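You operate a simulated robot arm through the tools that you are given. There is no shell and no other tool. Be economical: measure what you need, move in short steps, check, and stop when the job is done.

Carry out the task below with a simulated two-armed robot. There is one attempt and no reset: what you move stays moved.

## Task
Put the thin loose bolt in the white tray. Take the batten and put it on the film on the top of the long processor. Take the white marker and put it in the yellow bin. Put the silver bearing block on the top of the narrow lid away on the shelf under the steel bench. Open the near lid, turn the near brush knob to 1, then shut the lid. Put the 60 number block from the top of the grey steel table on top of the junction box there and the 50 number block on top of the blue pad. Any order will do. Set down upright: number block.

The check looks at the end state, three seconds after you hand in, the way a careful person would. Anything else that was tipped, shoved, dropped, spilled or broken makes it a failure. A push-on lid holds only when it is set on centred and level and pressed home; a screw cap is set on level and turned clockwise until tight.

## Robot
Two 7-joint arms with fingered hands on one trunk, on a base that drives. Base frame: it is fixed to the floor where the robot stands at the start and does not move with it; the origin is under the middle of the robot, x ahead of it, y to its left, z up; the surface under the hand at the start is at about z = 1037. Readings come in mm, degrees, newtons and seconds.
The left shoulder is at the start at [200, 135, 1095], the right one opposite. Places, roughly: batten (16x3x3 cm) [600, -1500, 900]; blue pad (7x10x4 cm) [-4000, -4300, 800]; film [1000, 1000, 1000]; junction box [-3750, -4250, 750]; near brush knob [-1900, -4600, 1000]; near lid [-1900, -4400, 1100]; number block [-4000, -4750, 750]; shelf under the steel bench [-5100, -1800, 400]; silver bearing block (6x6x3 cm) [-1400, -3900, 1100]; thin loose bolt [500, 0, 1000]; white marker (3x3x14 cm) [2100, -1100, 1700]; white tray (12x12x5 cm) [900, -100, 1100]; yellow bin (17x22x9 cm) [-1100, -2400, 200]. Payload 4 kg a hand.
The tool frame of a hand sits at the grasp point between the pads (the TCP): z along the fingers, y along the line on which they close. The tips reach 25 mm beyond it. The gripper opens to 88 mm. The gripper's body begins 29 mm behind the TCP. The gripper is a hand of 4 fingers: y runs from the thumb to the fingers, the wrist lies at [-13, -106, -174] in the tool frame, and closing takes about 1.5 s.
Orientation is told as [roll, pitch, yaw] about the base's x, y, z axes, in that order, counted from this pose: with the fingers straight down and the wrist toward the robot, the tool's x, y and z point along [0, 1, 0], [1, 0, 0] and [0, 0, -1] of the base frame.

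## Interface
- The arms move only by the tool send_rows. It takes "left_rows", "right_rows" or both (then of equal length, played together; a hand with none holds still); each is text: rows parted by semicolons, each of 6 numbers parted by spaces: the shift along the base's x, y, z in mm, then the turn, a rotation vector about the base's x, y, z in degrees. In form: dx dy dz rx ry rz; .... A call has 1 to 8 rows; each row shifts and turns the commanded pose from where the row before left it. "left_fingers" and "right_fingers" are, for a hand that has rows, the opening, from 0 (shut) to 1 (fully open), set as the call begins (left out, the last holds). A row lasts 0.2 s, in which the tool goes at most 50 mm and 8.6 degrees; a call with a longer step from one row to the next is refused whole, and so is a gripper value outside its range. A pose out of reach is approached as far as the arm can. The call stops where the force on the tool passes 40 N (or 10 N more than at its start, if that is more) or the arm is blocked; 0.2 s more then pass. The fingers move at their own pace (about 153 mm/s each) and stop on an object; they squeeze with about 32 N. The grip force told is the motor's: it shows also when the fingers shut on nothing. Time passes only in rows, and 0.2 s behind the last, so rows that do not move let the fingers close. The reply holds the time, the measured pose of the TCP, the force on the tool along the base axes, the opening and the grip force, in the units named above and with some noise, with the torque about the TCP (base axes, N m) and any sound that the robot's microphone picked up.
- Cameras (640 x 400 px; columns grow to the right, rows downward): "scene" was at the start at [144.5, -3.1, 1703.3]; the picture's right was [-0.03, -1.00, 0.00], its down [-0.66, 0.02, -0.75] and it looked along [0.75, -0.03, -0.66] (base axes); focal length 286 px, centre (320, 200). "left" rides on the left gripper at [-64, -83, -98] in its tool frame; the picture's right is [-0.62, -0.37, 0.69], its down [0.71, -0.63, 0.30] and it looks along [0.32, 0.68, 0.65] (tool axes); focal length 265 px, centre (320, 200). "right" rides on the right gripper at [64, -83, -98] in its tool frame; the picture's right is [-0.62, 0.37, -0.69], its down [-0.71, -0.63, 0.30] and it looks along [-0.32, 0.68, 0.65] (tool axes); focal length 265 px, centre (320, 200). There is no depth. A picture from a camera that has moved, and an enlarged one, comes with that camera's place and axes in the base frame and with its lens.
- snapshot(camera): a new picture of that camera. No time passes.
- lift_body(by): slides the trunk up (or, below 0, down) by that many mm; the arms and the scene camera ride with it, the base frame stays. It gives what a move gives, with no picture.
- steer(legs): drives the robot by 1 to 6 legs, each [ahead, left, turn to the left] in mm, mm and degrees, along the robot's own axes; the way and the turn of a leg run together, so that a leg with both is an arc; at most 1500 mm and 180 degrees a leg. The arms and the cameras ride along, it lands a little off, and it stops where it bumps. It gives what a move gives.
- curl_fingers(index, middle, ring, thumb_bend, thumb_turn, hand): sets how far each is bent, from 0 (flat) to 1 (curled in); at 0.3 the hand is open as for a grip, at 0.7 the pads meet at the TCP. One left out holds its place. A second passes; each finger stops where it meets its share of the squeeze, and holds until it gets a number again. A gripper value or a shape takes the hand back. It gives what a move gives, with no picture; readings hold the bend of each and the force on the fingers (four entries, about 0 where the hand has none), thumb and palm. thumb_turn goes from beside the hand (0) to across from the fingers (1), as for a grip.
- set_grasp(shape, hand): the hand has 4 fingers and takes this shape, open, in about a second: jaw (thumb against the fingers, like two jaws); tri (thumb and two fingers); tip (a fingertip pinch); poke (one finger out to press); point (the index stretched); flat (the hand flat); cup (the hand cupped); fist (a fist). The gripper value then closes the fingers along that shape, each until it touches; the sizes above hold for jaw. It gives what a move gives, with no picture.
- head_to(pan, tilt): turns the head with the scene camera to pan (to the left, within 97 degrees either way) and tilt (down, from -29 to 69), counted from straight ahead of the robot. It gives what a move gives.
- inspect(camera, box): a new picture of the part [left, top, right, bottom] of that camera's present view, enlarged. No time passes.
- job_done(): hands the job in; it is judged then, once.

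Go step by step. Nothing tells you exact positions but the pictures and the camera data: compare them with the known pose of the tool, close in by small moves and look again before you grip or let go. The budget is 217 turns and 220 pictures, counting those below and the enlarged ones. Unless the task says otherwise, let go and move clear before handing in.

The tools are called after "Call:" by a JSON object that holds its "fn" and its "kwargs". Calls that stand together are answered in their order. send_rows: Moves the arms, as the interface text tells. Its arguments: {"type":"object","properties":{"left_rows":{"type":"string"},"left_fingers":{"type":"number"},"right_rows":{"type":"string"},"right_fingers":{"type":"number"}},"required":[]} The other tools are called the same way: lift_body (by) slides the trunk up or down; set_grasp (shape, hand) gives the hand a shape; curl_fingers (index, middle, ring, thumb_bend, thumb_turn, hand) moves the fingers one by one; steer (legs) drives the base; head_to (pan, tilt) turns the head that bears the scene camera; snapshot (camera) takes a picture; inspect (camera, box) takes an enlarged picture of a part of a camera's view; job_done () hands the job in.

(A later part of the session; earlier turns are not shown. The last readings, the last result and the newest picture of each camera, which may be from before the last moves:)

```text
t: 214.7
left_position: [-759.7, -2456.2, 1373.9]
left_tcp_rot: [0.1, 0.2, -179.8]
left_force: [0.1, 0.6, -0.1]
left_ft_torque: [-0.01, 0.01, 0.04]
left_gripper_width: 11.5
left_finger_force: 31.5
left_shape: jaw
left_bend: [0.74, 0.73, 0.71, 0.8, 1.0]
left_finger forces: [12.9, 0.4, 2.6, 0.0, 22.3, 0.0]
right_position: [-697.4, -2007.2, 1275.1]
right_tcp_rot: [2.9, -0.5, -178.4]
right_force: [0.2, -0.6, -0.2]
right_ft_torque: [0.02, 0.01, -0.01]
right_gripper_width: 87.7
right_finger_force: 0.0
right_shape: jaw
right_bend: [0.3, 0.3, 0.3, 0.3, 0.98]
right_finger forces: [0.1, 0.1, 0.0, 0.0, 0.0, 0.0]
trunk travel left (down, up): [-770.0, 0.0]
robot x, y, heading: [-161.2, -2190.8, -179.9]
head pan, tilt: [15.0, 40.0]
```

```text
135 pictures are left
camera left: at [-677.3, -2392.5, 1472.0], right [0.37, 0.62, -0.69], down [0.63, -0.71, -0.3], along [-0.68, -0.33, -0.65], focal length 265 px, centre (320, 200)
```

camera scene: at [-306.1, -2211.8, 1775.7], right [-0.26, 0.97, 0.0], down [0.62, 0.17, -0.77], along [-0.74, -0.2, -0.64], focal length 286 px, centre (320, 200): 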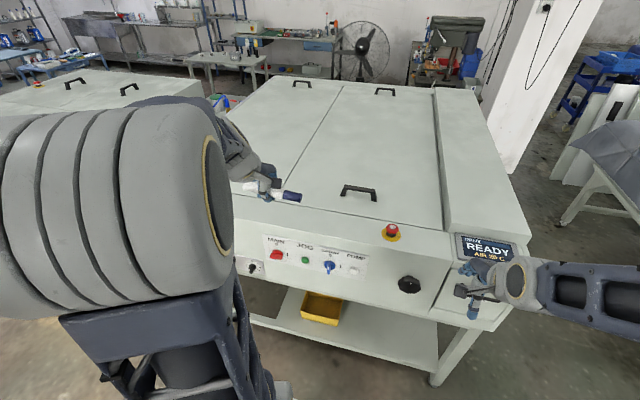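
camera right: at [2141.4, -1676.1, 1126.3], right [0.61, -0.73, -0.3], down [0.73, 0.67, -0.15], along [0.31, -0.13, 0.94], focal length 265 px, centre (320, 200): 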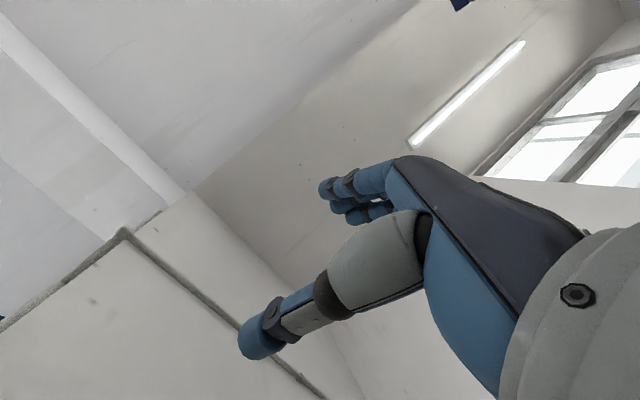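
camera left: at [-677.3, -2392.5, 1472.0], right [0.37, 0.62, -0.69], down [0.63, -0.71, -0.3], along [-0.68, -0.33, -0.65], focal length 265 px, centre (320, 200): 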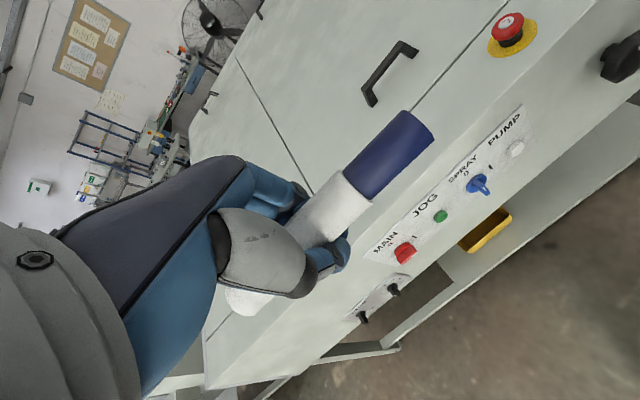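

Now lower the trunk in two strokes and look.

Call:
{"fn": "lift_body", "kwargs": {"by": -400}}

Call:
{"fn": "lift_body", "kwargs": {"by": -250}}

Call:
{"fn": "snapshot", "kwargs": {"camera": "scene"}}

Call:
{"fn": "snapshot", "kwargs": {"camera": "right"}}

Call:
{"fn": "snapshot", "kwargs": {"camera": "left"}}

```text
t: 218.5
left_position: [-760.6, -2456.6, 973.2]
left_tcp_rot: [0.1, 0.1, -179.8]
left_force: [0.6, -1.1, -1.2]
left_ft_torque: [-0.05, 0.03, -0.01]
left_gripper_width: 11.9
left_finger_force: 31.8
left_shape: jaw
left_bend: [0.74, 0.73, 0.71, 0.8, 1.0]
left_finger forces: [12.8, 0.2, 2.6, 0.1, 22.3, 0.1]
right_position: [-698.9, -2004.8, 873.6]
right_tcp_rot: [2.9, -0.4, -178.5]
right_force: [-0.3, 0.4, 0.2]
right_ft_torque: [0.01, -0.02, 0.0]
right_gripper_width: 87.8
right_finger_force: 0.1
right_shape: jaw
right_bend: [0.3, 0.3, 0.3, 0.3, 0.98]
right_finger forces: [0.1, 0.0, 0.1, 0.0, 0.1, 0.0]
trunk travel left (down, up): [-370.0, 400.0]
robot x, y, heading: [-167.9, -2189.8, -179.8]
head pan, tilt: [15.0, 40.0]
```

```text
t: 221.1
left_position: [-761.1, -2457.0, 723.9]
left_tcp_rot: [0.2, 0.1, -179.8]
left_force: [0.8, -0.3, -0.4]
left_ft_torque: [0.02, -0.01, -0.01]
left_gripper_width: 11.6
left_finger_force: 31.9
left_shape: jaw
left_bend: [0.74, 0.73, 0.71, 0.8, 1.0]
left_finger forces: [12.6, 0.2, 2.6, 0.0, 22.3, 0.1]
right_position: [-698.6, -2005.0, 625.8]
right_tcp_rot: [2.8, -0.4, -178.4]
right_force: [-0.1, -0.4, 0.0]
right_ft_torque: [-0.02, 0.02, -0.01]
right_gripper_width: 87.7
right_finger_force: 0.1
right_shape: jaw
right_bend: [0.3, 0.3, 0.3, 0.3, 0.98]
right_finger forces: [0.0, 0.0, 0.0, 0.1, 0.1, 0.0]
trunk travel left (down, up): [-120.0, 650.0]
robot x, y, heading: [-163.7, -2190.3, -180.0]
head pan, tilt: [15.0, 40.0]
```

```text
134 pictures are left
camera scene: at [-306.1, -2211.8, 1125.8], right [-0.26, 0.97, 0.0], down [0.62, 0.17, -0.77], along [-0.74, -0.2, -0.64], focal length 286 px, centre (320, 200)
```

scene: 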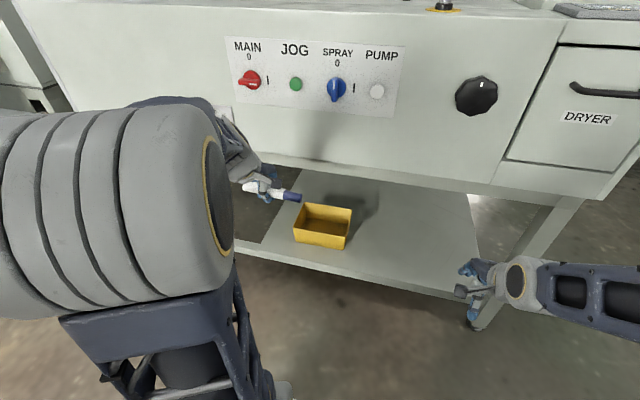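

```text
133 pictures are left
camera right: at [-613.3, -2062.1, 725.8], right [-0.38, 0.64, 0.66], down [0.61, 0.72, -0.34], along [-0.7, 0.27, -0.66], focal length 265 px, centre (320, 200)
```

right: 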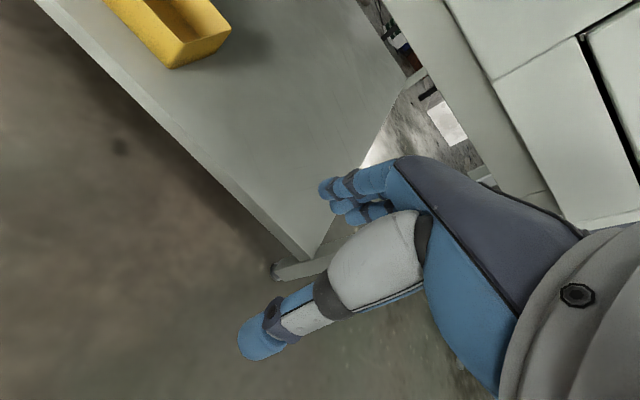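

```text
132 pictures are left
camera left: at [-677.3, -2392.5, 822.0], right [0.37, 0.62, -0.69], down [0.63, -0.71, -0.3], along [-0.68, -0.33, -0.65], focal length 265 px, centre (320, 200)
```

left: 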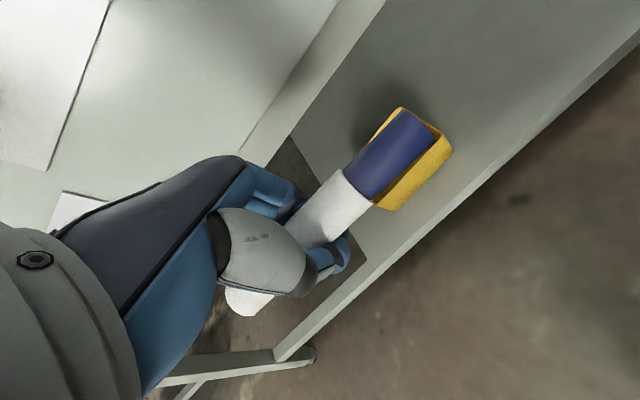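

The bin is at x −1063…−1229, y −2533…−2319, rim z≈301, with clear space up to z≈690 above it. I'll drive 150 mm closer, lower and pitch the left hand forward, then check.

Call:
{"fn": "steer", "kwargs": {"legs": [[150, 0, 0]]}}

Call:
{"fn": "send_rows", "kwargs": {"left_rows": "0 4 -42 0 8 0; 0 4 -42 0 8 0; 0 4 -42 0 8 0; 0 4 -42 0 8 0; 0 4 -42 0 8 0; -5 4 -42 0 0 0; -5 0 -42 0 0 0; 0 0 0 0 0 0"}}

Call:
{"fn": "snapshot", "kwargs": {"camera": "scene"}}

Call:
{"fn": "snapshot", "kwargs": {"camera": "left"}}

```text
t: 222.5
left_position: [-916.4, -2456.3, 724.3]
left_tcp_rot: [0.1, 0.1, -179.7]
left_force: [0.7, -0.2, 0.8]
left_ft_torque: [0.02, 0.04, -0.05]
left_gripper_width: 11.4
left_finger_force: 31.4
left_shape: jaw
left_bend: [0.74, 0.73, 0.71, 0.8, 1.0]
left_finger forces: [12.7, 0.3, 2.7, 0.0, 22.4, 0.0]
right_position: [-855.0, -2006.6, 625.0]
right_tcp_rot: [2.7, -0.3, -178.4]
right_force: [0.7, -1.0, 0.1]
right_ft_torque: [0.0, -0.05, 0.0]
right_gripper_width: 88.2
right_finger_force: 0.0
right_shape: jaw
right_bend: [0.3, 0.3, 0.3, 0.3, 0.98]
right_finger forces: [0.0, 0.1, 0.0, 0.0, 0.1, 0.1]
trunk travel left (down, up): [-120.0, 650.0]
robot x, y, heading: [-320.5, -2193.7, -179.7]
head pan, tilt: [15.0, 40.0]
```

```text
t: 224.3
left_position: [-944.3, -2445.0, 428.7]
left_tcp_rot: [-0.1, -40.1, -179.7]
left_force: [0.4, -0.5, 0.0]
left_ft_torque: [0.03, 0.03, -0.05]
left_gripper_width: 11.2
left_finger_force: 32.1
left_shape: jaw
left_bend: [0.74, 0.73, 0.71, 0.8, 1.0]
left_finger forces: [10.2, 0.0, 2.4, 0.0, 22.5, 0.1]
left hand out of reach, approached as far as the arm can: row 4
right_position: [-854.4, -2006.0, 623.4]
right_tcp_rot: [2.8, -0.4, -178.4]
right_force: [0.4, 0.3, 0.1]
right_ft_torque: [-0.02, 0.0, -0.03]
right_gripper_width: 87.8
right_finger_force: 0.1
right_shape: jaw
right_bend: [0.3, 0.3, 0.3, 0.3, 0.98]
right_finger forces: [0.0, 0.0, 0.0, 0.0, 0.0, 0.1]
trunk travel left (down, up): [-120.0, 650.0]
robot x, y, heading: [-322.5, -2184.3, -179.8]
head pan, tilt: [15.0, 40.0]
```

```text
131 pictures are left
camera scene: at [-462.3, -2212.3, 1125.7], right [-0.26, 0.97, 0.0], down [0.62, 0.17, -0.77], along [-0.74, -0.2, -0.64], focal length 286 px, centre (320, 200)
```

scene: 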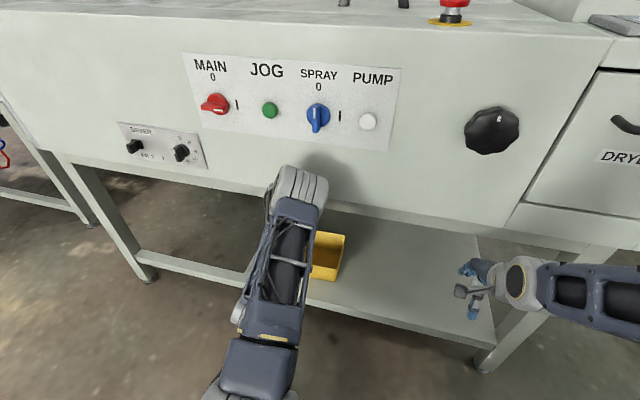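

```text
130 pictures are left
camera left: at [-816.9, -2381.4, 449.7], right [-0.17, 0.62, -0.77], down [0.29, -0.71, -0.64], along [-0.94, -0.33, -0.06], focal length 265 px, centre (320, 200)
```

left: 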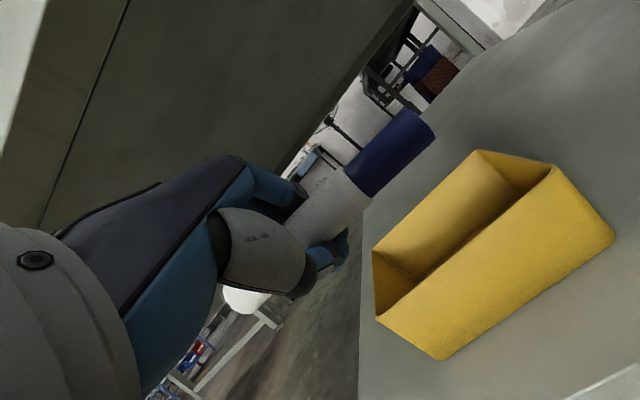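

The geometry matches. Slide the hand forward over the bin.

Call:
{"fn": "send_rows", "kwargs": {"left_rows": "-40 2 -3 0 0 0; -40 3 -3 0 0 0; -40 3 -3 0 0 0; -40 3 -3 0 0 0; -40 0 -3 0 0 0; 0 0 0 0 0 0"}}

Call:
{"fn": "snapshot", "kwargs": {"camera": "left"}}

Call:
{"fn": "snapshot", "kwargs": {"camera": "scene"}}

```text
t: 225.7
left_position: [-1142.5, -2433.6, 413.2]
left_tcp_rot: [-0.2, -39.8, -179.7]
left_force: [0.4, 0.2, 1.1]
left_ft_torque: [0.03, -0.01, 0.0]
left_gripper_width: 11.4
left_finger_force: 32.2
left_shape: jaw
left_bend: [0.74, 0.73, 0.71, 0.81, 1.0]
left_finger forces: [9.8, 0.1, 2.3, 0.0, 22.5, 0.0]
right_position: [-854.9, -2006.9, 624.3]
right_tcp_rot: [2.8, -0.4, -178.4]
right_force: [-0.2, -0.3, -0.5]
right_ft_torque: [-0.03, 0.01, -0.01]
right_gripper_width: 87.4
right_finger_force: 0.1
right_shape: jaw
right_bend: [0.3, 0.3, 0.3, 0.3, 0.98]
right_finger forces: [0.0, 0.0, 0.0, 0.1, 0.1, 0.1]
trunk travel left (down, up): [-120.0, 650.0]
robot x, y, heading: [-316.0, -2188.8, -179.7]
head pan, tilt: [15.0, 40.0]
```

```text
129 pictures are left
camera left: at [-1015.0, -2370.7, 435.5], right [-0.16, 0.62, -0.77], down [0.29, -0.71, -0.64], along [-0.94, -0.32, -0.07], focal length 265 px, centre (320, 200)
```

left: 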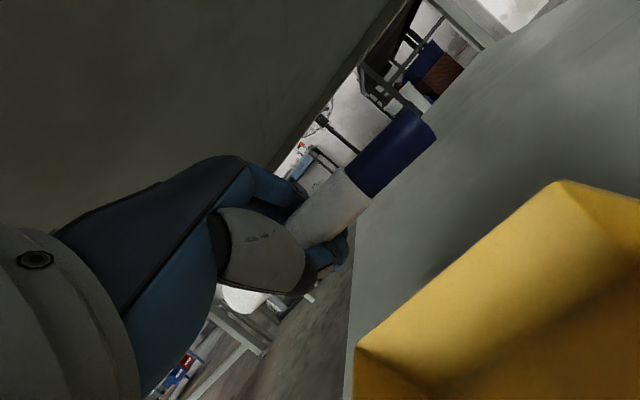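

```text
128 pictures are left
camera scene: at [-462.3, -2212.3, 1125.7], right [-0.26, 0.97, 0.0], down [0.62, 0.17, -0.77], along [-0.74, -0.2, -0.64], focal length 286 px, centre (320, 200)
```

scene: 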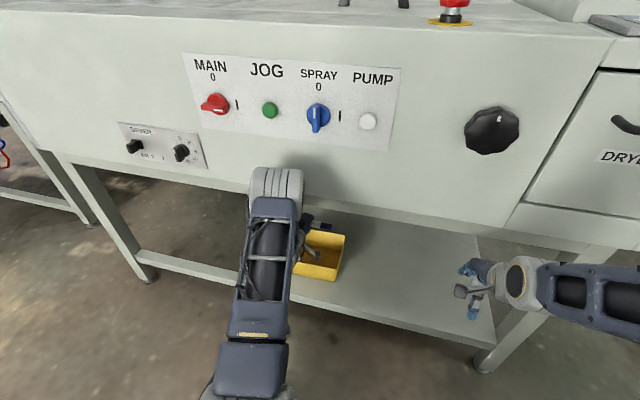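

Over the bin. Go a little deeper and lower to about z 314, then release.

Call:
{"fn": "send_rows", "kwargs": {"left_rows": "-14 2 -30 0 0 0; 0 0 -35 0 0 0; 0 0 -33 0 0 0; 0 0 0 0 0 0"}}

Call:
{"fn": "snapshot", "kwargs": {"camera": "left"}}

Call:
{"fn": "inspect", "kwargs": {"camera": "scene", "box": [220, 160, 400, 310]}}

```text
t: 226.7
left_position: [-1154.6, -2440.3, 316.3]
left_tcp_rot: [-0.5, -39.8, -180.1]
left_force: [0.8, -0.6, -0.8]
left_ft_torque: [-0.02, -0.02, 0.02]
left_gripper_width: 11.3
left_finger_force: 32.2
left_shape: jaw
left_bend: [0.74, 0.73, 0.71, 0.81, 1.0]
left_finger forces: [9.6, 0.0, 2.2, 0.0, 22.4, 0.0]
left hand out of reach, approached as far as the arm can: row 1, 2
right_position: [-854.7, -2006.0, 623.9]
right_tcp_rot: [2.8, -0.2, -178.3]
right_force: [-0.3, -1.0, 0.1]
right_ft_torque: [0.01, 0.0, -0.03]
right_gripper_width: 87.7
right_finger_force: 0.1
right_shape: jaw
right_bend: [0.3, 0.3, 0.3, 0.3, 0.98]
right_finger forces: [0.0, 0.0, 0.0, 0.0, 0.0, 0.1]
trunk travel left (down, up): [-120.0, 650.0]
robot x, y, heading: [-321.0, -2192.7, -179.9]
head pan, tilt: [15.0, 40.0]
```

```text
127 pictures are left
camera left: at [-1028.3, -2378.3, 337.8], right [-0.16, 0.63, -0.76], down [0.29, -0.71, -0.64], along [-0.95, -0.32, -0.07], focal length 265 px, centre (320, 200)
```

left: 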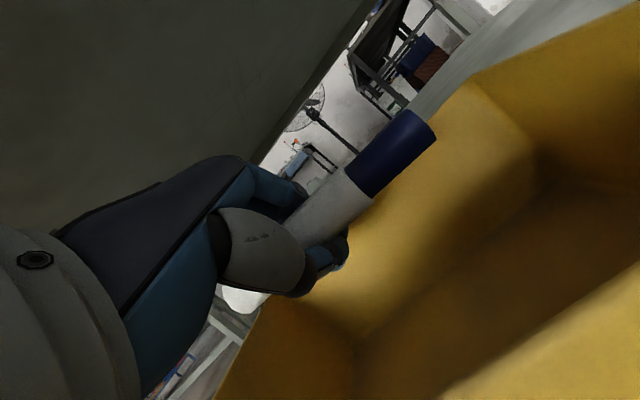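

```text
2.67 times, centred on (310, 235) of scene
camera zoom: at [-462.3, -2212.3, 1125.7], right [-0.26, 0.97, 0.0], down [0.62, 0.17, -0.77], along [-0.74, -0.2, -0.64], focal length 762 px, centre (347, 107)
```

zoom: 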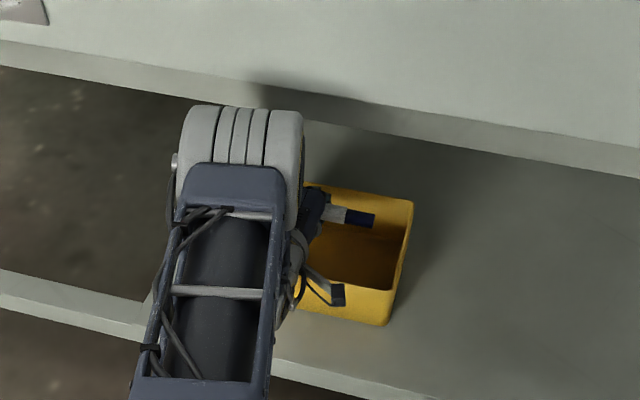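

The marker is inside the bin's outline and below the rim. Release.

Call:
{"fn": "send_rows", "kwargs": {"left_rows": "0 0 0 0 0 0; 0 0 0 0 0 0; 0 0 0 0 0 0; 0 0 0 0 0 0; 0 0 0 0 0 0", "left_fingers": 0.75}}

Call:
{"fn": "snapshot", "kwargs": {"camera": "left"}}

```text
t: 227.9
left_position: [-1157.2, -2440.8, 315.9]
left_tcp_rot: [-0.4, -39.8, -180.0]
left_force: [0.0, 0.4, 0.0]
left_ft_torque: [-0.01, 0.0, 0.03]
left_gripper_width: 65.8
left_finger_force: 0.0
left_shape: jaw
left_bend: [0.27, 0.36, 0.33, 0.54, 0.99]
left_finger forces: [0.0, 0.0, 0.1, 0.1, 0.1, 0.0]
right_position: [-854.0, -2007.2, 624.3]
right_tcp_rot: [2.8, -0.4, -178.4]
right_force: [-0.2, -0.5, -0.8]
right_ft_torque: [0.07, 0.0, 0.02]
right_gripper_width: 87.8
right_finger_force: 0.0
right_shape: jaw
right_bend: [0.3, 0.3, 0.3, 0.3, 0.98]
right_finger forces: [0.0, 0.1, 0.0, 0.1, 0.1, 0.0]
trunk travel left (down, up): [-120.0, 650.0]
robot x, y, heading: [-323.6, -2188.2, -179.9]
head pan, tilt: [15.0, 40.0]
```

```text
125 pictures are left
camera left: at [-1028.3, -2378.2, 338.2], right [-0.16, 0.63, -0.76], down [0.28, -0.71, -0.64], along [-0.95, -0.32, -0.07], focal length 265 px, centre (320, 200)
```

left: 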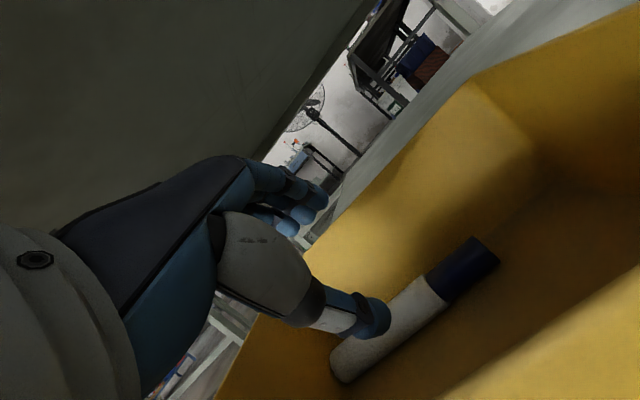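

The marker lies in the bin. Rise, then back out the way I came and straighten the hand.

Call:
{"fn": "send_rows", "kwargs": {"left_rows": "4 0 40 0 0 0; 8 0 40 0 0 0; 0 0 35 0 0 0; 40 0 0 0 0 0; 40 -3 0 0 0 0; 40 -3 0 0 0 0; 40 -3 0 0 0 0; 30 0 0 0 0 0"}}

Call:
{"fn": "send_rows", "kwargs": {"left_rows": "15 -4 40 0 -8 0; 5 -4 42 0 -8 0; 0 -4 42 0 -8 0; 0 -4 42 0 -8 0; 0 -4 42 0 -8 0; 5 -4 42 0 0 0; 5 0 30 0 0 0; 0 0 0 0 0 0", "left_fingers": 1}}

Call:
{"fn": "snapshot", "kwargs": {"camera": "scene"}}

```text
t: 229.7
left_position: [-954.6, -2447.3, 429.9]
left_tcp_rot: [-0.1, -39.9, -179.7]
left_force: [0.2, -0.2, 0.4]
left_ft_torque: [-0.02, -0.02, 0.03]
left_gripper_width: 65.8
left_finger_force: 0.0
left_shape: jaw
left_bend: [0.27, 0.36, 0.33, 0.54, 0.99]
left_finger forces: [0.1, 0.0, 0.1, 0.0, 0.0, 0.1]
right_position: [-855.2, -2007.3, 623.3]
right_tcp_rot: [2.8, -0.5, -178.5]
right_force: [0.4, 0.7, -0.3]
right_ft_torque: [-0.01, -0.01, 0.02]
right_gripper_width: 87.7
right_finger_force: 0.1
right_shape: jaw
right_bend: [0.3, 0.3, 0.3, 0.3, 0.98]
right_finger forces: [0.1, 0.0, 0.0, 0.0, 0.0, 0.0]
trunk travel left (down, up): [-120.0, 650.0]
robot x, y, heading: [-321.5, -2188.7, -179.9]
head pan, tilt: [15.0, 40.0]
```

```text
t: 230.9
left_position: [-932.3, -2464.4, 623.1]
left_tcp_rot: [-1.3, -2.1, -177.9]
left_force: [21.9, 1.5, -8.3]
left_ft_torque: [0.05, 0.19, 0.18]
left_gripper_width: 86.5
left_finger_force: 0.0
left_shape: jaw
left_bend: [0.3, 0.4, 0.3, 0.3, 0.98]
left_finger forces: [0.0, 22.4, 1.2, 0.0, 0.0, 0.0]
right_position: [-854.6, -2005.4, 624.4]
right_tcp_rot: [2.8, -0.4, -178.4]
right_force: [0.1, 1.2, -0.1]
right_ft_torque: [-0.02, 0.0, 0.0]
right_gripper_width: 87.9
right_finger_force: 0.0
right_shape: jaw
right_bend: [0.3, 0.3, 0.3, 0.3, 0.98]
right_finger forces: [0.0, 0.0, 0.0, 0.0, 0.0, 0.0]
trunk travel left (down, up): [-120.0, 650.0]
robot x, y, heading: [-319.1, -2185.2, -179.9]
head pan, tilt: [15.0, 40.0]
stopped in row 5 (left hand): the force on the tool passed its limit at 58 N (the readings are from after the stop); the commanded pose is now the measured one
```

```text
124 pictures are left
camera scene: at [-461.8, -2212.3, 1125.6], right [-0.26, 0.97, 0.0], down [0.62, 0.17, -0.77], along [-0.74, -0.2, -0.64], focal length 286 px, centre (320, 200)
```

scene: 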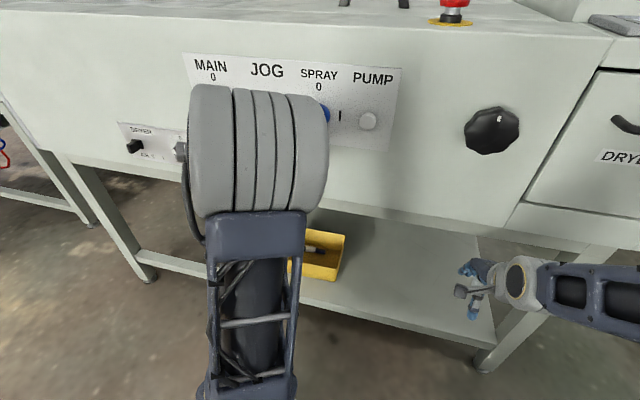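

A finger brushed the machine's front; I'll back the robot off at once, then raise the trunk and survey toward the next machine.

Call:
{"fn": "steer", "kwargs": {"legs": [[-250, 0, 0]]}}

Call:
{"fn": "lift_body", "kwargs": {"by": 400}}

Call:
{"fn": "lift_body", "kwargs": {"by": 250}}

Call:
{"fn": "head_to", "kwargs": {"pan": 45, "tilt": 25}}

Call:
{"fn": "snapshot", "kwargs": {"camera": "scene"}}

Call:
{"fn": "head_to", "kwargs": {"pan": 15, "tilt": 45}}

Call:
{"fn": "inspect", "kwargs": {"camera": "scene", "box": [200, 100, 440, 260]}}

```text
t: 232.7
left_position: [-685.6, -2461.2, 625.6]
left_tcp_rot: [-1.3, -2.5, -178.0]
left_force: [-0.2, -0.6, 0.6]
left_ft_torque: [-0.02, 0.02, 0.03]
left_gripper_width: 88.2
left_finger_force: 0.1
left_shape: jaw
left_bend: [0.3, 0.3, 0.3, 0.3, 0.98]
left_finger forces: [0.1, 0.0, 0.1, 0.0, 0.0, 0.0]
right_position: [-604.6, -2006.0, 624.5]
right_tcp_rot: [2.8, -0.3, -178.5]
right_force: [0.6, 0.0, -0.4]
right_ft_torque: [-0.04, -0.02, -0.01]
right_gripper_width: 88.0
right_finger_force: 0.0
right_shape: jaw
right_bend: [0.3, 0.3, 0.3, 0.3, 0.98]
right_finger forces: [0.0, 0.0, 0.0, 0.0, 0.0, 0.0]
trunk travel left (down, up): [-120.0, 650.0]
robot x, y, heading: [-66.1, -2189.5, -179.9]
head pan, tilt: [15.0, 40.0]
```

```text
t: 236.6
left_position: [-686.2, -2462.2, 1025.4]
left_tcp_rot: [-1.4, -2.5, -178.0]
left_force: [-0.5, 0.3, 0.4]
left_ft_torque: [0.02, -0.01, 0.01]
left_gripper_width: 88.0
left_finger_force: 0.0
left_shape: jaw
left_bend: [0.3, 0.3, 0.3, 0.3, 0.98]
left_finger forces: [0.0, 0.0, 0.0, 0.0, 0.0, 0.1]
right_position: [-605.0, -2004.9, 1024.4]
right_tcp_rot: [2.8, -0.4, -178.6]
right_force: [0.8, -0.5, -0.1]
right_ft_torque: [-0.01, -0.04, -0.03]
right_gripper_width: 87.6
right_finger_force: 0.0
right_shape: jaw
right_bend: [0.3, 0.3, 0.3, 0.3, 0.98]
right_finger forces: [0.0, 0.0, 0.1, 0.1, 0.1, 0.1]
trunk travel left (down, up): [-520.0, 250.0]
robot x, y, heading: [-73.4, -2186.7, -180.0]
head pan, tilt: [15.0, 40.0]
```

```text
t: 239.1
left_position: [-685.9, -2461.9, 1275.1]
left_tcp_rot: [-1.3, -2.4, -178.0]
left_force: [0.2, -0.5, 0.0]
left_ft_torque: [-0.01, 0.01, 0.01]
left_gripper_width: 88.0
left_finger_force: 0.0
left_shape: jaw
left_bend: [0.3, 0.3, 0.3, 0.3, 0.98]
left_finger forces: [0.0, 0.0, 0.1, 0.0, 0.0, 0.1]
right_position: [-603.9, -2004.7, 1273.1]
right_tcp_rot: [2.8, -0.4, -178.3]
right_force: [-0.1, -1.0, -0.1]
right_ft_torque: [-0.03, 0.0, 0.0]
right_gripper_width: 87.9
right_finger_force: 0.0
right_shape: jaw
right_bend: [0.3, 0.3, 0.3, 0.3, 0.98]
right_finger forces: [0.0, 0.0, 0.1, 0.1, 0.1, 0.0]
trunk travel left (down, up): [-770.0, 0.0]
robot x, y, heading: [-74.7, -2192.9, -180.1]
head pan, tilt: [15.0, 40.0]
```

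```text
t: 240.1
left_position: [-686.0, -2462.1, 1275.2]
left_tcp_rot: [-1.3, -2.5, -178.0]
left_force: [-0.7, 0.3, 0.0]
left_ft_torque: [-0.01, 0.0, -0.02]
left_gripper_width: 88.3
left_finger_force: 0.1
left_shape: jaw
left_bend: [0.3, 0.3, 0.3, 0.3, 0.98]
left_finger forces: [0.0, 0.0, 0.0, 0.0, 0.0, 0.1]
right_position: [-604.9, -2004.1, 1274.5]
right_tcp_rot: [2.8, -0.4, -178.4]
right_force: [0.0, -0.4, 0.3]
right_ft_torque: [0.03, 0.02, -0.01]
right_gripper_width: 87.7
right_finger_force: 0.0
right_shape: jaw
right_bend: [0.3, 0.3, 0.3, 0.3, 0.98]
right_finger forces: [0.0, 0.0, 0.0, 0.1, 0.1, 0.0]
trunk travel left (down, up): [-770.0, 0.0]
robot x, y, heading: [-69.4, -2188.8, -179.9]
head pan, tilt: [45.0, 25.0]
```

```text
123 pictures are left
camera scene: at [-195.4, -2254.6, 1799.0], right [-0.71, 0.71, 0.0], down [0.3, 0.3, -0.91], along [-0.64, -0.64, -0.42], focal length 286 px, centre (320, 200)
```

scene: 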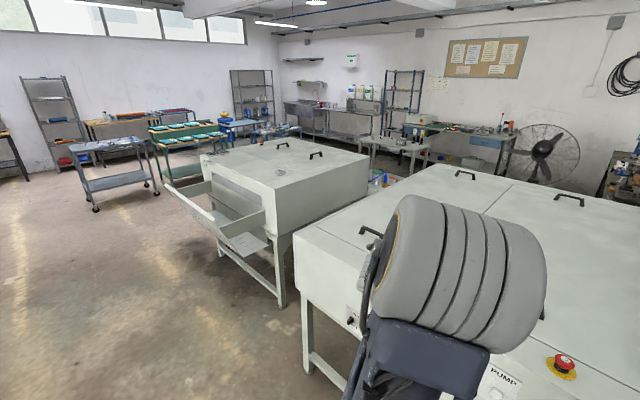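

```text
t: 241.0
left_position: [-685.7, -2461.2, 1276.1]
left_tcp_rot: [-1.3, -2.5, -178.0]
left_force: [-0.8, -1.0, 0.2]
left_ft_torque: [-0.03, 0.01, -0.02]
left_gripper_width: 88.0
left_finger_force: 0.1
left_shape: jaw
left_bend: [0.3, 0.3, 0.3, 0.3, 0.98]
left_finger forces: [0.1, 0.1, 0.0, 0.0, 0.0, 0.0]
right_position: [-604.6, -2004.1, 1274.6]
right_tcp_rot: [2.9, -0.5, -178.5]
right_force: [0.3, 0.2, 0.1]
right_ft_torque: [0.02, 0.01, -0.02]
right_gripper_width: 87.6
right_finger_force: 0.2
right_shape: jaw
right_bend: [0.3, 0.3, 0.3, 0.3, 0.98]
right_finger forces: [0.1, 0.1, 0.0, 0.1, 0.0, 0.0]
trunk travel left (down, up): [-770.0, 0.0]
robot x, y, heading: [-67.4, -2188.1, -179.9]
head pan, tilt: [15.0, 45.0]
```

```text
2.50 times, centred on (320, 180) of scene
camera zoom: at [-208.9, -2210.7, 1768.5], right [-0.26, 0.97, 0.0], down [0.68, 0.18, -0.71], along [-0.68, -0.18, -0.71], focal length 714 px, centre (320, 250)
```

zoom: 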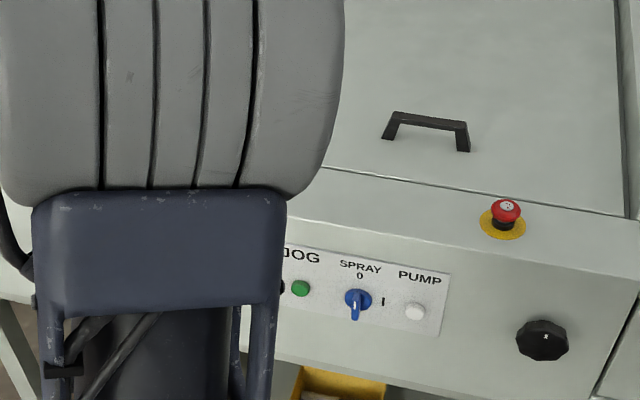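

Let me enlarge the second machine from here.

Call:
{"fn": "head_to", "kwargs": {"pan": 55, "tilt": 22}}

Call:
{"fn": "inspect", "kwargs": {"camera": "scene", "box": [230, 100, 470, 260]}}

```text
t: 242.1
left_position: [-686.4, -2460.7, 1275.7]
left_tcp_rot: [-1.3, -2.5, -178.0]
left_force: [-0.9, -0.2, 0.2]
left_ft_torque: [-0.03, -0.01, 0.04]
left_gripper_width: 88.3
left_finger_force: 0.0
left_shape: jaw
left_bend: [0.3, 0.3, 0.3, 0.3, 0.98]
left_finger forces: [0.1, 0.0, 0.1, 0.1, 0.0, 0.0]
right_position: [-604.3, -2004.5, 1274.1]
right_tcp_rot: [2.8, -0.3, -178.5]
right_force: [-0.1, 0.0, -0.3]
right_ft_torque: [0.0, 0.0, 0.02]
right_gripper_width: 88.1
right_finger_force: 0.0
right_shape: jaw
right_bend: [0.3, 0.3, 0.3, 0.3, 0.98]
right_finger forces: [0.0, 0.1, 0.1, 0.0, 0.0, 0.0]
trunk travel left (down, up): [-770.0, 0.0]
robot x, y, heading: [-65.6, -2189.8, -179.9]
head pan, tilt: [55.0, 22.0]
```

```text
2.50 times, centred on (350, 180) of scene
camera zoom: at [-183.5, -2265.5, 1803.8], right [-0.82, 0.57, 0.0], down [0.21, 0.31, -0.93], along [-0.53, -0.76, -0.38], focal length 714 px, centre (245, 250)
```

zoom: 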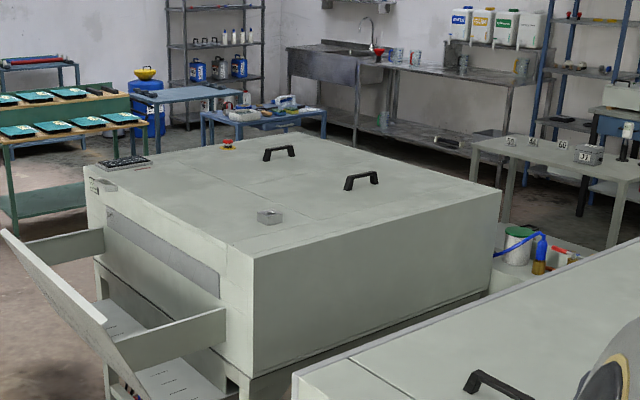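

The bearing block sits at about [-1389, -3862] on the front strip of the second machine. I'll drive to its corner to take it with the left hand.

Call:
{"fn": "steer", "kwargs": {"legs": [[0, 1260, 0], [580, 0, 0], [0, 0, 10]]}}

Call:
{"fn": "head_to", "kwargs": {"pan": 20, "tilt": 45}}

Call:
{"fn": "snapshot", "kwargs": {"camera": "scene"}}

Call:
{"fn": "snapshot", "kwargs": {"camera": "left"}}

```text
t: 252.2
left_position: [-1167.8, -3898.8, 1275.0]
left_tcp_rot: [-1.3, -2.5, -165.8]
left_force: [1.2, 0.1, -0.4]
left_ft_torque: [0.0, -0.01, 0.01]
left_gripper_width: 88.0
left_finger_force: 0.0
left_shape: jaw
left_bend: [0.3, 0.3, 0.3, 0.3, 0.98]
left_finger forces: [0.0, 0.0, 0.0, 0.1, 0.0, 0.0]
right_position: [-1184.5, -3434.7, 1275.0]
right_tcp_rot: [2.8, -0.4, -166.2]
right_force: [0.5, -0.1, 0.6]
right_ft_torque: [0.01, -0.02, -0.01]
right_gripper_width: 87.7
right_finger_force: 0.0
right_shape: jaw
right_bend: [0.3, 0.3, 0.3, 0.3, 0.98]
right_finger forces: [0.1, 0.0, 0.0, 0.0, 0.1, 0.0]
trunk travel left (down, up): [-770.0, 0.0]
robot x, y, heading: [-627.0, -3497.9, -167.7]
head pan, tilt: [55.0, 22.0]
```

```text
t: 253.2
left_position: [-1167.8, -3899.6, 1275.2]
left_tcp_rot: [-1.3, -2.6, -165.8]
left_force: [-0.5, 0.1, 0.1]
left_ft_torque: [0.02, -0.02, 0.01]
left_gripper_width: 87.7
left_finger_force: 0.1
left_shape: jaw
left_bend: [0.3, 0.3, 0.3, 0.3, 0.98]
left_finger forces: [0.1, 0.0, 0.0, 0.0, 0.0, 0.0]
right_position: [-1184.0, -3435.0, 1273.9]
right_tcp_rot: [2.8, -0.4, -166.2]
right_force: [0.4, 0.7, 0.5]
right_ft_torque: [-0.01, 0.03, -0.02]
right_gripper_width: 88.2
right_finger_force: 0.1
right_shape: jaw
right_bend: [0.3, 0.3, 0.3, 0.3, 0.98]
right_finger forces: [0.0, 0.0, 0.0, 0.0, 0.0, 0.0]
trunk travel left (down, up): [-770.0, 0.0]
robot x, y, heading: [-621.4, -3502.6, -167.5]
head pan, tilt: [20.0, 45.0]
```

```text
120 pictures are left
camera scene: at [-750.9, -3558.3, 1768.5], right [-0.54, 0.84, 0.0], down [0.6, 0.38, -0.71], along [-0.6, -0.38, -0.71], focal length 286 px, centre (320, 200)
```

scene: 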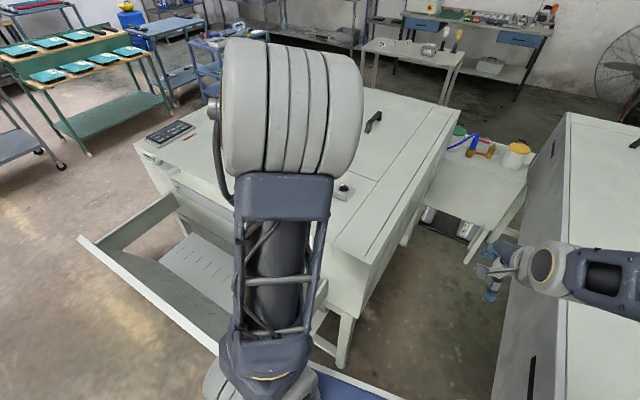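

```text
119 pictures are left
camera left: at [-1097.0, -3818.0, 1371.2], right [0.17, 0.7, -0.69], down [0.77, -0.53, -0.35], along [-0.61, -0.47, -0.63], focal length 265 px, centre (320, 200)
```

left: 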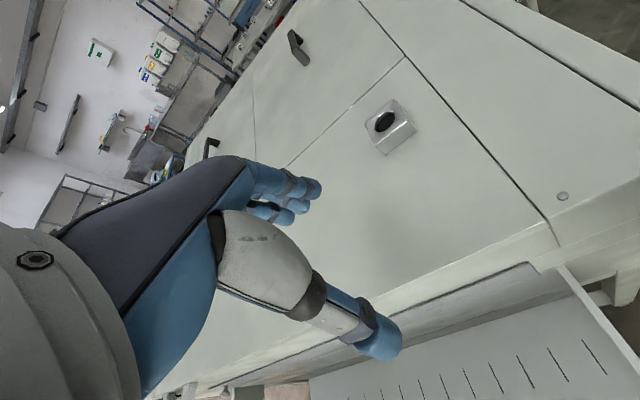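

The block triangulates to [-1399, -3873], top near 1100, aligned with the base axes. I'll move over it and square the hand.

Call:
{"fn": "send_rows", "kwargs": {"left_rows": "-46 5 -12 0 0 -2.9; -46 5 -12 0 0 -2.9; -46 5 -12 0 0 -2.9; -46 5 -12 0 0 -2.9; -46 5 -12 0 0 -2.6; 0 0 -40 0 0 0; 0 0 0 0 0 0", "left_fingers": 1}}

Call:
{"fn": "snapshot", "kwargs": {"camera": "left"}}

```text
t: 254.8
left_position: [-1394.9, -3874.3, 1176.3]
left_tcp_rot: [-1.3, -2.4, -180.0]
left_force: [0.0, 0.5, 0.2]
left_ft_torque: [0.02, 0.0, 0.01]
left_gripper_width: 87.8
left_finger_force: 0.0
left_shape: jaw
left_bend: [0.3, 0.3, 0.3, 0.3, 0.98]
left_finger forces: [0.0, 0.0, 0.0, 0.0, 0.1, 0.0]
right_position: [-1183.9, -3434.7, 1274.8]
right_tcp_rot: [2.8, -0.4, -166.3]
right_force: [-0.1, -0.1, -0.6]
right_ft_torque: [0.03, -0.02, 0.02]
right_gripper_width: 87.8
right_finger_force: 0.0
right_shape: jaw
right_bend: [0.3, 0.3, 0.3, 0.3, 0.98]
right_finger forces: [0.1, 0.0, 0.1, 0.0, 0.0, 0.0]
trunk travel left (down, up): [-770.0, 0.0]
robot x, y, heading: [-622.9, -3499.4, -167.8]
head pan, tilt: [20.0, 45.0]
```

```text
118 pictures are left
camera left: at [-1307.7, -3812.5, 1272.2], right [0.34, 0.64, -0.69], down [0.62, -0.71, -0.35], along [-0.71, -0.31, -0.63], focal length 265 px, centre (320, 200)
```

left: 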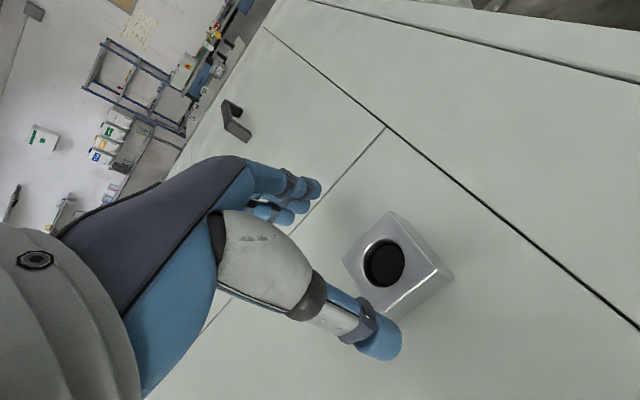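

Centre refined to [-1402, -3877]. Descend and grip.

Call:
{"fn": "send_rows", "kwargs": {"left_rows": "-4 -2 -30 0 -2.4 0; -3 -1 -30 0 0 0; 0 0 -14 0 0 0; 0 0 0 0 0 0"}}

Call:
{"fn": "snapshot", "kwargs": {"camera": "left"}}

```text
t: 255.8
left_position: [-1403.5, -3878.2, 1104.3]
left_tcp_rot: [-1.2, -0.4, -179.9]
left_force: [3.4, 1.3, 19.2]
left_ft_torque: [-0.15, 0.91, 0.02]
left_gripper_width: 86.0
left_finger_force: 0.1
left_shape: jaw
left_bend: [0.3, 0.3, 0.3, 0.3, 0.98]
left_finger forces: [0.0, 18.9, 0.0, 0.1, 0.2, 0.0]
right_position: [-1183.7, -3434.4, 1274.2]
right_tcp_rot: [2.9, -0.4, -166.1]
right_force: [-0.4, 0.5, 0.0]
right_ft_torque: [0.0, -0.02, 0.01]
right_gripper_width: 87.8
right_finger_force: 0.1
right_shape: jaw
right_bend: [0.3, 0.3, 0.3, 0.3, 0.98]
right_finger forces: [0.1, 0.1, 0.1, 0.0, 0.0, 0.1]
trunk travel left (down, up): [-770.0, 0.0]
robot x, y, heading: [-624.8, -3505.5, -167.6]
head pan, tilt: [20.0, 45.0]
```

```text
117 pictures are left
camera left: at [-1319.7, -3814.9, 1202.9], right [0.36, 0.63, -0.68], down [0.63, -0.71, -0.32], along [-0.69, -0.31, -0.66], focal length 265 px, centre (320, 200)
```

left: 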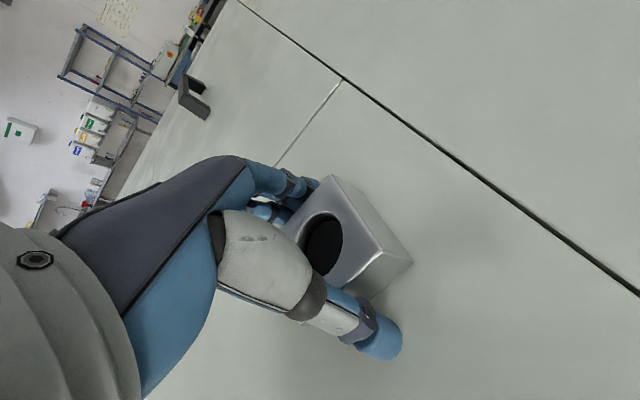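

Fingertips touch the lid. Raise 3 mm and close.

Call:
{"fn": "send_rows", "kwargs": {"left_rows": "0 0 4 0 0 0; 0 0 0 0 0 0; 0 0 0 0 0 0; 0 0 0 0 0 0; 0 0 0 0 0 0; 0 0 0 0 0 0; 0 0 0 0 0 0", "left_fingers": 0}}

Call:
{"fn": "send_rows", "kwargs": {"left_rows": "0 0 10 0 0 0; 0 0 35 0 0 0; 0 0 45 0 0 0; 0 0 0 0 0 0"}}

Call:
{"fn": "snapshot", "kwargs": {"camera": "left"}}

```text
t: 257.4
left_position: [-1403.9, -3876.3, 1105.6]
left_tcp_rot: [-1.3, -0.1, -180.0]
left_force: [2.0, -1.0, 16.4]
left_ft_torque: [0.03, -0.29, -0.05]
left_gripper_width: 52.1
left_finger_force: 32.0
left_shape: jaw
left_bend: [0.74, 0.43, 0.4, 0.61, 1.0]
left_finger forces: [19.3, 9.6, 4.1, 0.0, 39.3, 0.0]
right_position: [-1183.2, -3434.6, 1275.5]
right_tcp_rot: [2.8, -0.5, -166.2]
right_force: [0.4, -0.1, -0.1]
right_ft_torque: [0.02, -0.01, 0.02]
right_gripper_width: 87.9
right_finger_force: 0.1
right_shape: jaw
right_bend: [0.3, 0.3, 0.3, 0.3, 0.98]
right_finger forces: [0.0, 0.0, 0.0, 0.0, 0.0, 0.0]
trunk travel left (down, up): [-770.0, 0.0]
robot x, y, heading: [-625.5, -3500.0, -168.1]
head pan, tilt: [20.0, 45.0]
```

```text
t: 258.4
left_position: [-1404.1, -3875.7, 1194.9]
left_tcp_rot: [-1.2, 0.0, -180.0]
left_force: [0.5, -0.4, -1.5]
left_ft_torque: [-0.03, 0.01, 0.01]
left_gripper_width: 51.5
left_finger_force: 32.2
left_shape: jaw
left_bend: [0.74, 0.43, 0.4, 0.62, 0.99]
left_finger forces: [17.9, 8.4, 4.0, 0.0, 30.3, 0.1]
right_position: [-1184.3, -3435.6, 1274.6]
right_tcp_rot: [2.8, -0.4, -166.2]
right_force: [-1.1, 0.0, 0.2]
right_ft_torque: [0.05, 0.01, 0.01]
right_gripper_width: 87.8
right_finger_force: 0.1
right_shape: jaw
right_bend: [0.3, 0.3, 0.3, 0.3, 0.98]
right_finger forces: [0.0, 0.0, 0.1, 0.1, 0.0, 0.0]
trunk travel left (down, up): [-770.0, 0.0]
robot x, y, heading: [-622.1, -3499.4, -167.5]
head pan, tilt: [20.0, 45.0]
```

```text
116 pictures are left
camera left: at [-1320.0, -3814.2, 1294.6], right [0.37, 0.64, -0.68], down [0.63, -0.71, -0.32], along [-0.68, -0.31, -0.66], focal length 265 px, centre (320, 200)
```

left: 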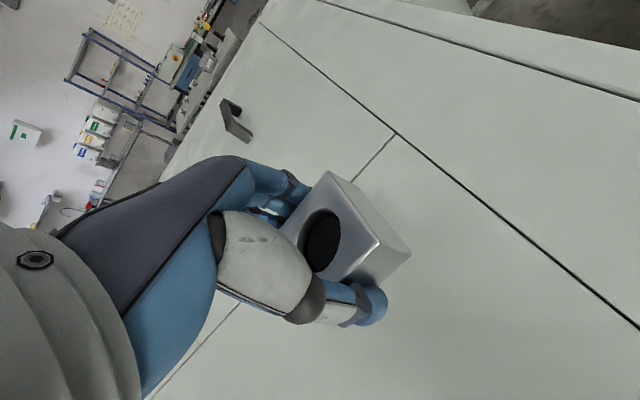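

The block is held. I'll retract it to a compact pose and take the wide aisle on the –y side toward the steel bench.

Call:
{"fn": "send_rows", "kwargs": {"left_rows": "46 -5 15 0 0 2.9; 46 -5 15 0 0 2.9; 46 -5 15 0 0 2.9; 46 -5 15 0 0 2.9; 46 -5 15 0 0 2.6; 0 0 0 0 0 0"}}

Call:
{"fn": "steer", "kwargs": {"legs": [[-330, 0, 0], [0, 0, 77.5], [1500, 0, 0], [370, 0, 0], [0, 0, -90], [1500, 0, 0]]}}

Call:
{"fn": "head_to", "kwargs": {"pan": -20, "tilt": 20}}

Call:
{"fn": "snapshot", "kwargs": {"camera": "scene"}}

```text
t: 259.8
left_position: [-1173.6, -3901.4, 1271.8]
left_tcp_rot: [-1.2, -0.1, -165.8]
left_force: [0.4, 0.2, -1.9]
left_ft_torque: [0.0, -0.02, -0.05]
left_gripper_width: 51.5
left_finger_force: 31.7
left_shape: jaw
left_bend: [0.74, 0.43, 0.41, 0.62, 0.99]
left_finger forces: [18.1, 8.2, 4.1, 0.1, 30.2, 0.1]
right_position: [-1184.0, -3434.4, 1273.9]
right_tcp_rot: [2.8, -0.4, -166.2]
right_force: [0.4, -0.3, -0.2]
right_ft_torque: [-0.04, 0.01, 0.01]
right_gripper_width: 88.2
right_finger_force: 0.1
right_shape: jaw
right_bend: [0.3, 0.3, 0.3, 0.3, 0.98]
right_finger forces: [0.0, 0.0, 0.0, 0.0, 0.0, 0.0]
trunk travel left (down, up): [-770.0, 0.0]
robot x, y, heading: [-625.4, -3500.3, -167.8]
head pan, tilt: [20.0, 45.0]
```

```text
t: 285.3
left_position: [-2447.3, -5574.0, 1271.7]
left_tcp_rot: [-1.3, -0.1, -178.0]
left_force: [-0.4, 0.3, -1.7]
left_ft_torque: [0.0, -0.02, -0.03]
left_gripper_width: 50.0
left_finger_force: 31.7
left_shape: jaw
left_bend: [0.74, 0.43, 0.41, 0.63, 0.99]
left_finger forces: [17.1, 7.9, 3.9, 0.0, 29.0, 0.0]
right_position: [-2360.7, -5115.9, 1273.5]
right_tcp_rot: [2.8, -0.5, -178.3]
right_force: [-0.5, 0.1, -0.4]
right_ft_torque: [-0.03, 0.0, 0.01]
right_gripper_width: 87.7
right_finger_force: 0.1
right_shape: jaw
right_bend: [0.3, 0.3, 0.3, 0.3, 0.98]
right_finger forces: [0.1, 0.1, 0.0, 0.0, 0.0, 0.0]
trunk travel left (down, up): [-770.0, 0.0]
robot x, y, heading: [-1824.3, -5299.3, -180.1]
head pan, tilt: [20.0, 45.0]
```

```text
t: 286.4
left_position: [-2450.0, -5572.9, 1269.8]
left_tcp_rot: [-1.2, -0.1, -178.0]
left_force: [-0.2, -0.7, -1.0]
left_ft_torque: [0.02, 0.0, 0.01]
left_gripper_width: 49.9
left_finger_force: 32.0
left_shape: jaw
left_bend: [0.74, 0.43, 0.41, 0.63, 0.99]
left_finger forces: [17.1, 8.1, 4.0, 0.0, 29.0, 0.0]
right_position: [-2361.4, -5115.4, 1273.6]
right_tcp_rot: [2.8, -0.5, -178.4]
right_force: [0.8, 0.0, 0.3]
right_ft_torque: [0.01, -0.02, 0.0]
right_gripper_width: 87.7
right_finger_force: 0.1
right_shape: jaw
right_bend: [0.3, 0.3, 0.3, 0.3, 0.98]
right_finger forces: [0.0, 0.0, 0.0, 0.0, 0.0, 0.0]
trunk travel left (down, up): [-770.0, 0.0]
robot x, y, heading: [-1827.2, -5299.2, -179.7]
head pan, tilt: [-20.0, 20.0]
```

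```text
115 pictures are left
camera scene: at [-1974.3, -5268.2, 1807.1], right [0.34, 0.94, 0.0], down [0.32, -0.12, -0.94], along [-0.88, 0.32, -0.34], focal length 286 px, centre (320, 200)
```

scene: 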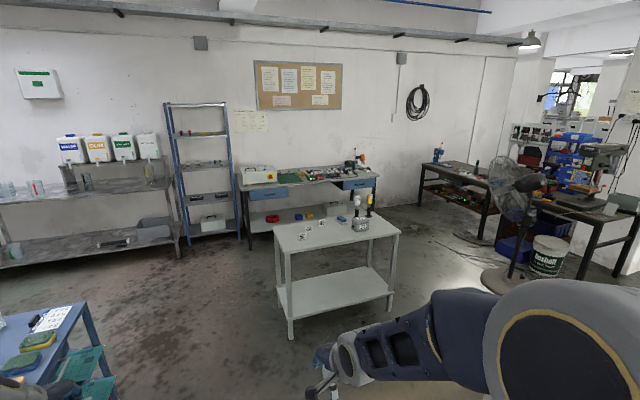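

I see the grey table with the number blocks and, beyond to the right, the steel bench whose front seems to face –y near y≈-2100. I'll drive around the table's right side toward it.

Call:
{"fn": "steer", "kwargs": {"legs": [[1230, 0, 0], [0, -1000, 0], [0, -950, 0]]}}

Call:
{"fn": "head_to", "kwargs": {"pan": -25, "tilt": 25}}

Call:
{"fn": "snapshot", "kwargs": {"camera": "scene"}}

```text
t: 300.2
left_position: [-3645.3, -3938.9, 1270.9]
left_tcp_rot: [-1.3, -0.1, -178.9]
left_force: [-0.2, -0.2, -1.5]
left_ft_torque: [-0.03, -0.02, 0.0]
left_gripper_width: 49.8
left_finger_force: 32.1
left_shape: jaw
left_bend: [0.74, 0.43, 0.41, 0.64, 0.98]
left_finger forces: [17.2, 7.9, 4.0, 0.0, 29.1, 0.0]
right_position: [-3549.2, -3482.7, 1273.7]
right_tcp_rot: [2.9, -0.5, -179.5]
right_force: [-0.2, 0.9, -0.1]
right_ft_torque: [-0.04, 0.03, -0.02]
right_gripper_width: 87.9
right_finger_force: 0.0
right_shape: jaw
right_bend: [0.3, 0.3, 0.3, 0.3, 0.98]
right_finger forces: [0.0, 0.0, 0.0, 0.0, 0.0, 0.0]
trunk travel left (down, up): [-770.0, 0.0]
robot x, y, heading: [-3022.1, -3673.6, 179.2]
head pan, tilt: [-20.0, 20.0]
stopped in leg 3: the robot was blocked; the commanded pose is now the measured one
```

```text
t: 300.9
left_position: [-3645.7, -3939.5, 1269.9]
left_tcp_rot: [-1.4, -0.1, -178.9]
left_force: [-0.9, 0.3, -1.7]
left_ft_torque: [0.01, -0.02, 0.0]
left_gripper_width: 49.8
left_finger_force: 32.2
left_shape: jaw
left_bend: [0.74, 0.43, 0.41, 0.64, 0.98]
left_finger forces: [17.1, 7.9, 4.0, 0.0, 29.0, 0.1]
right_position: [-3550.4, -3483.4, 1274.3]
right_tcp_rot: [2.8, -0.4, -179.4]
right_force: [-0.7, 0.2, -0.7]
right_ft_torque: [0.0, 0.02, -0.02]
right_gripper_width: 87.9
right_finger_force: 0.1
right_shape: jaw
right_bend: [0.3, 0.3, 0.3, 0.3, 0.98]
right_finger forces: [0.0, 0.1, 0.0, 0.0, 0.0, 0.1]
trunk travel left (down, up): [-770.0, 0.0]
robot x, y, heading: [-3020.9, -3673.3, 179.3]
head pan, tilt: [-25.0, 25.0]
```

```text
114 pictures are left
camera scene: at [-3161.7, -3634.5, 1799.1], right [0.43, 0.9, 0.0], down [0.38, -0.18, -0.91], along [-0.82, 0.39, -0.42], focal length 286 px, centre (320, 200)
```

scene: 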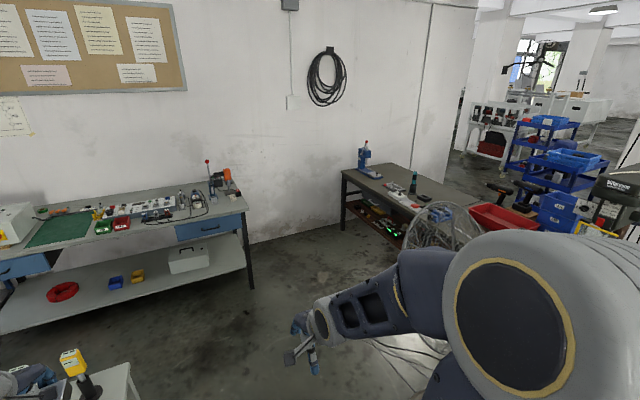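

The base was blocked by something on the right. Let me look there before moving on.

Call:
{"fn": "head_to", "kwargs": {"pan": -97, "tilt": 50}}

Call:
{"fn": "snapshot", "kwargs": {"camera": "scene"}}

```text
t: 302.3
left_position: [-3646.1, -3938.1, 1270.9]
left_tcp_rot: [-1.2, -0.1, -178.9]
left_force: [0.1, -0.7, -1.6]
left_ft_torque: [-0.01, 0.02, -0.01]
left_gripper_width: 49.6
left_finger_force: 31.8
left_shape: jaw
left_bend: [0.74, 0.43, 0.41, 0.64, 0.98]
left_finger forces: [17.2, 7.9, 4.0, 0.0, 29.2, 0.1]
right_position: [-3549.6, -3482.3, 1273.9]
right_tcp_rot: [2.8, -0.4, -179.4]
right_force: [0.6, -0.4, 1.3]
right_ft_torque: [0.01, 0.01, 0.0]
right_gripper_width: 87.7
right_finger_force: 0.0
right_shape: jaw
right_bend: [0.3, 0.3, 0.3, 0.3, 0.98]
right_finger forces: [0.0, 0.0, 0.0, 0.1, 0.0, 0.0]
trunk travel left (down, up): [-770.0, 0.0]
robot x, y, heading: [-3021.0, -3672.0, 179.0]
head pan, tilt: [-97.0, 50.0]
```

```text
113 pictures are left
camera scene: at [-3068.4, -3598.3, 1761.6], right [0.99, -0.13, 0.0], down [-0.1, -0.76, -0.64], along [0.09, 0.64, -0.77], focal length 286 px, centre (320, 200)
```

scene: 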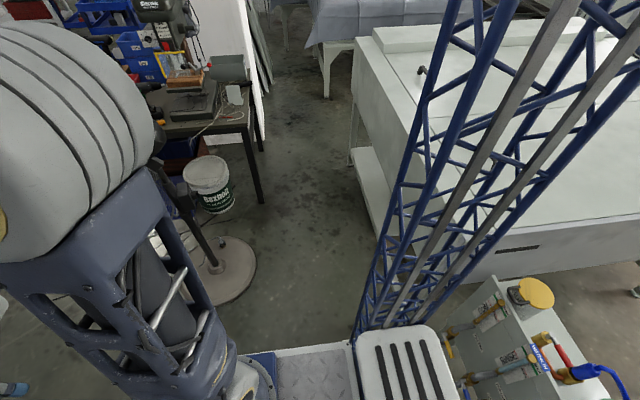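

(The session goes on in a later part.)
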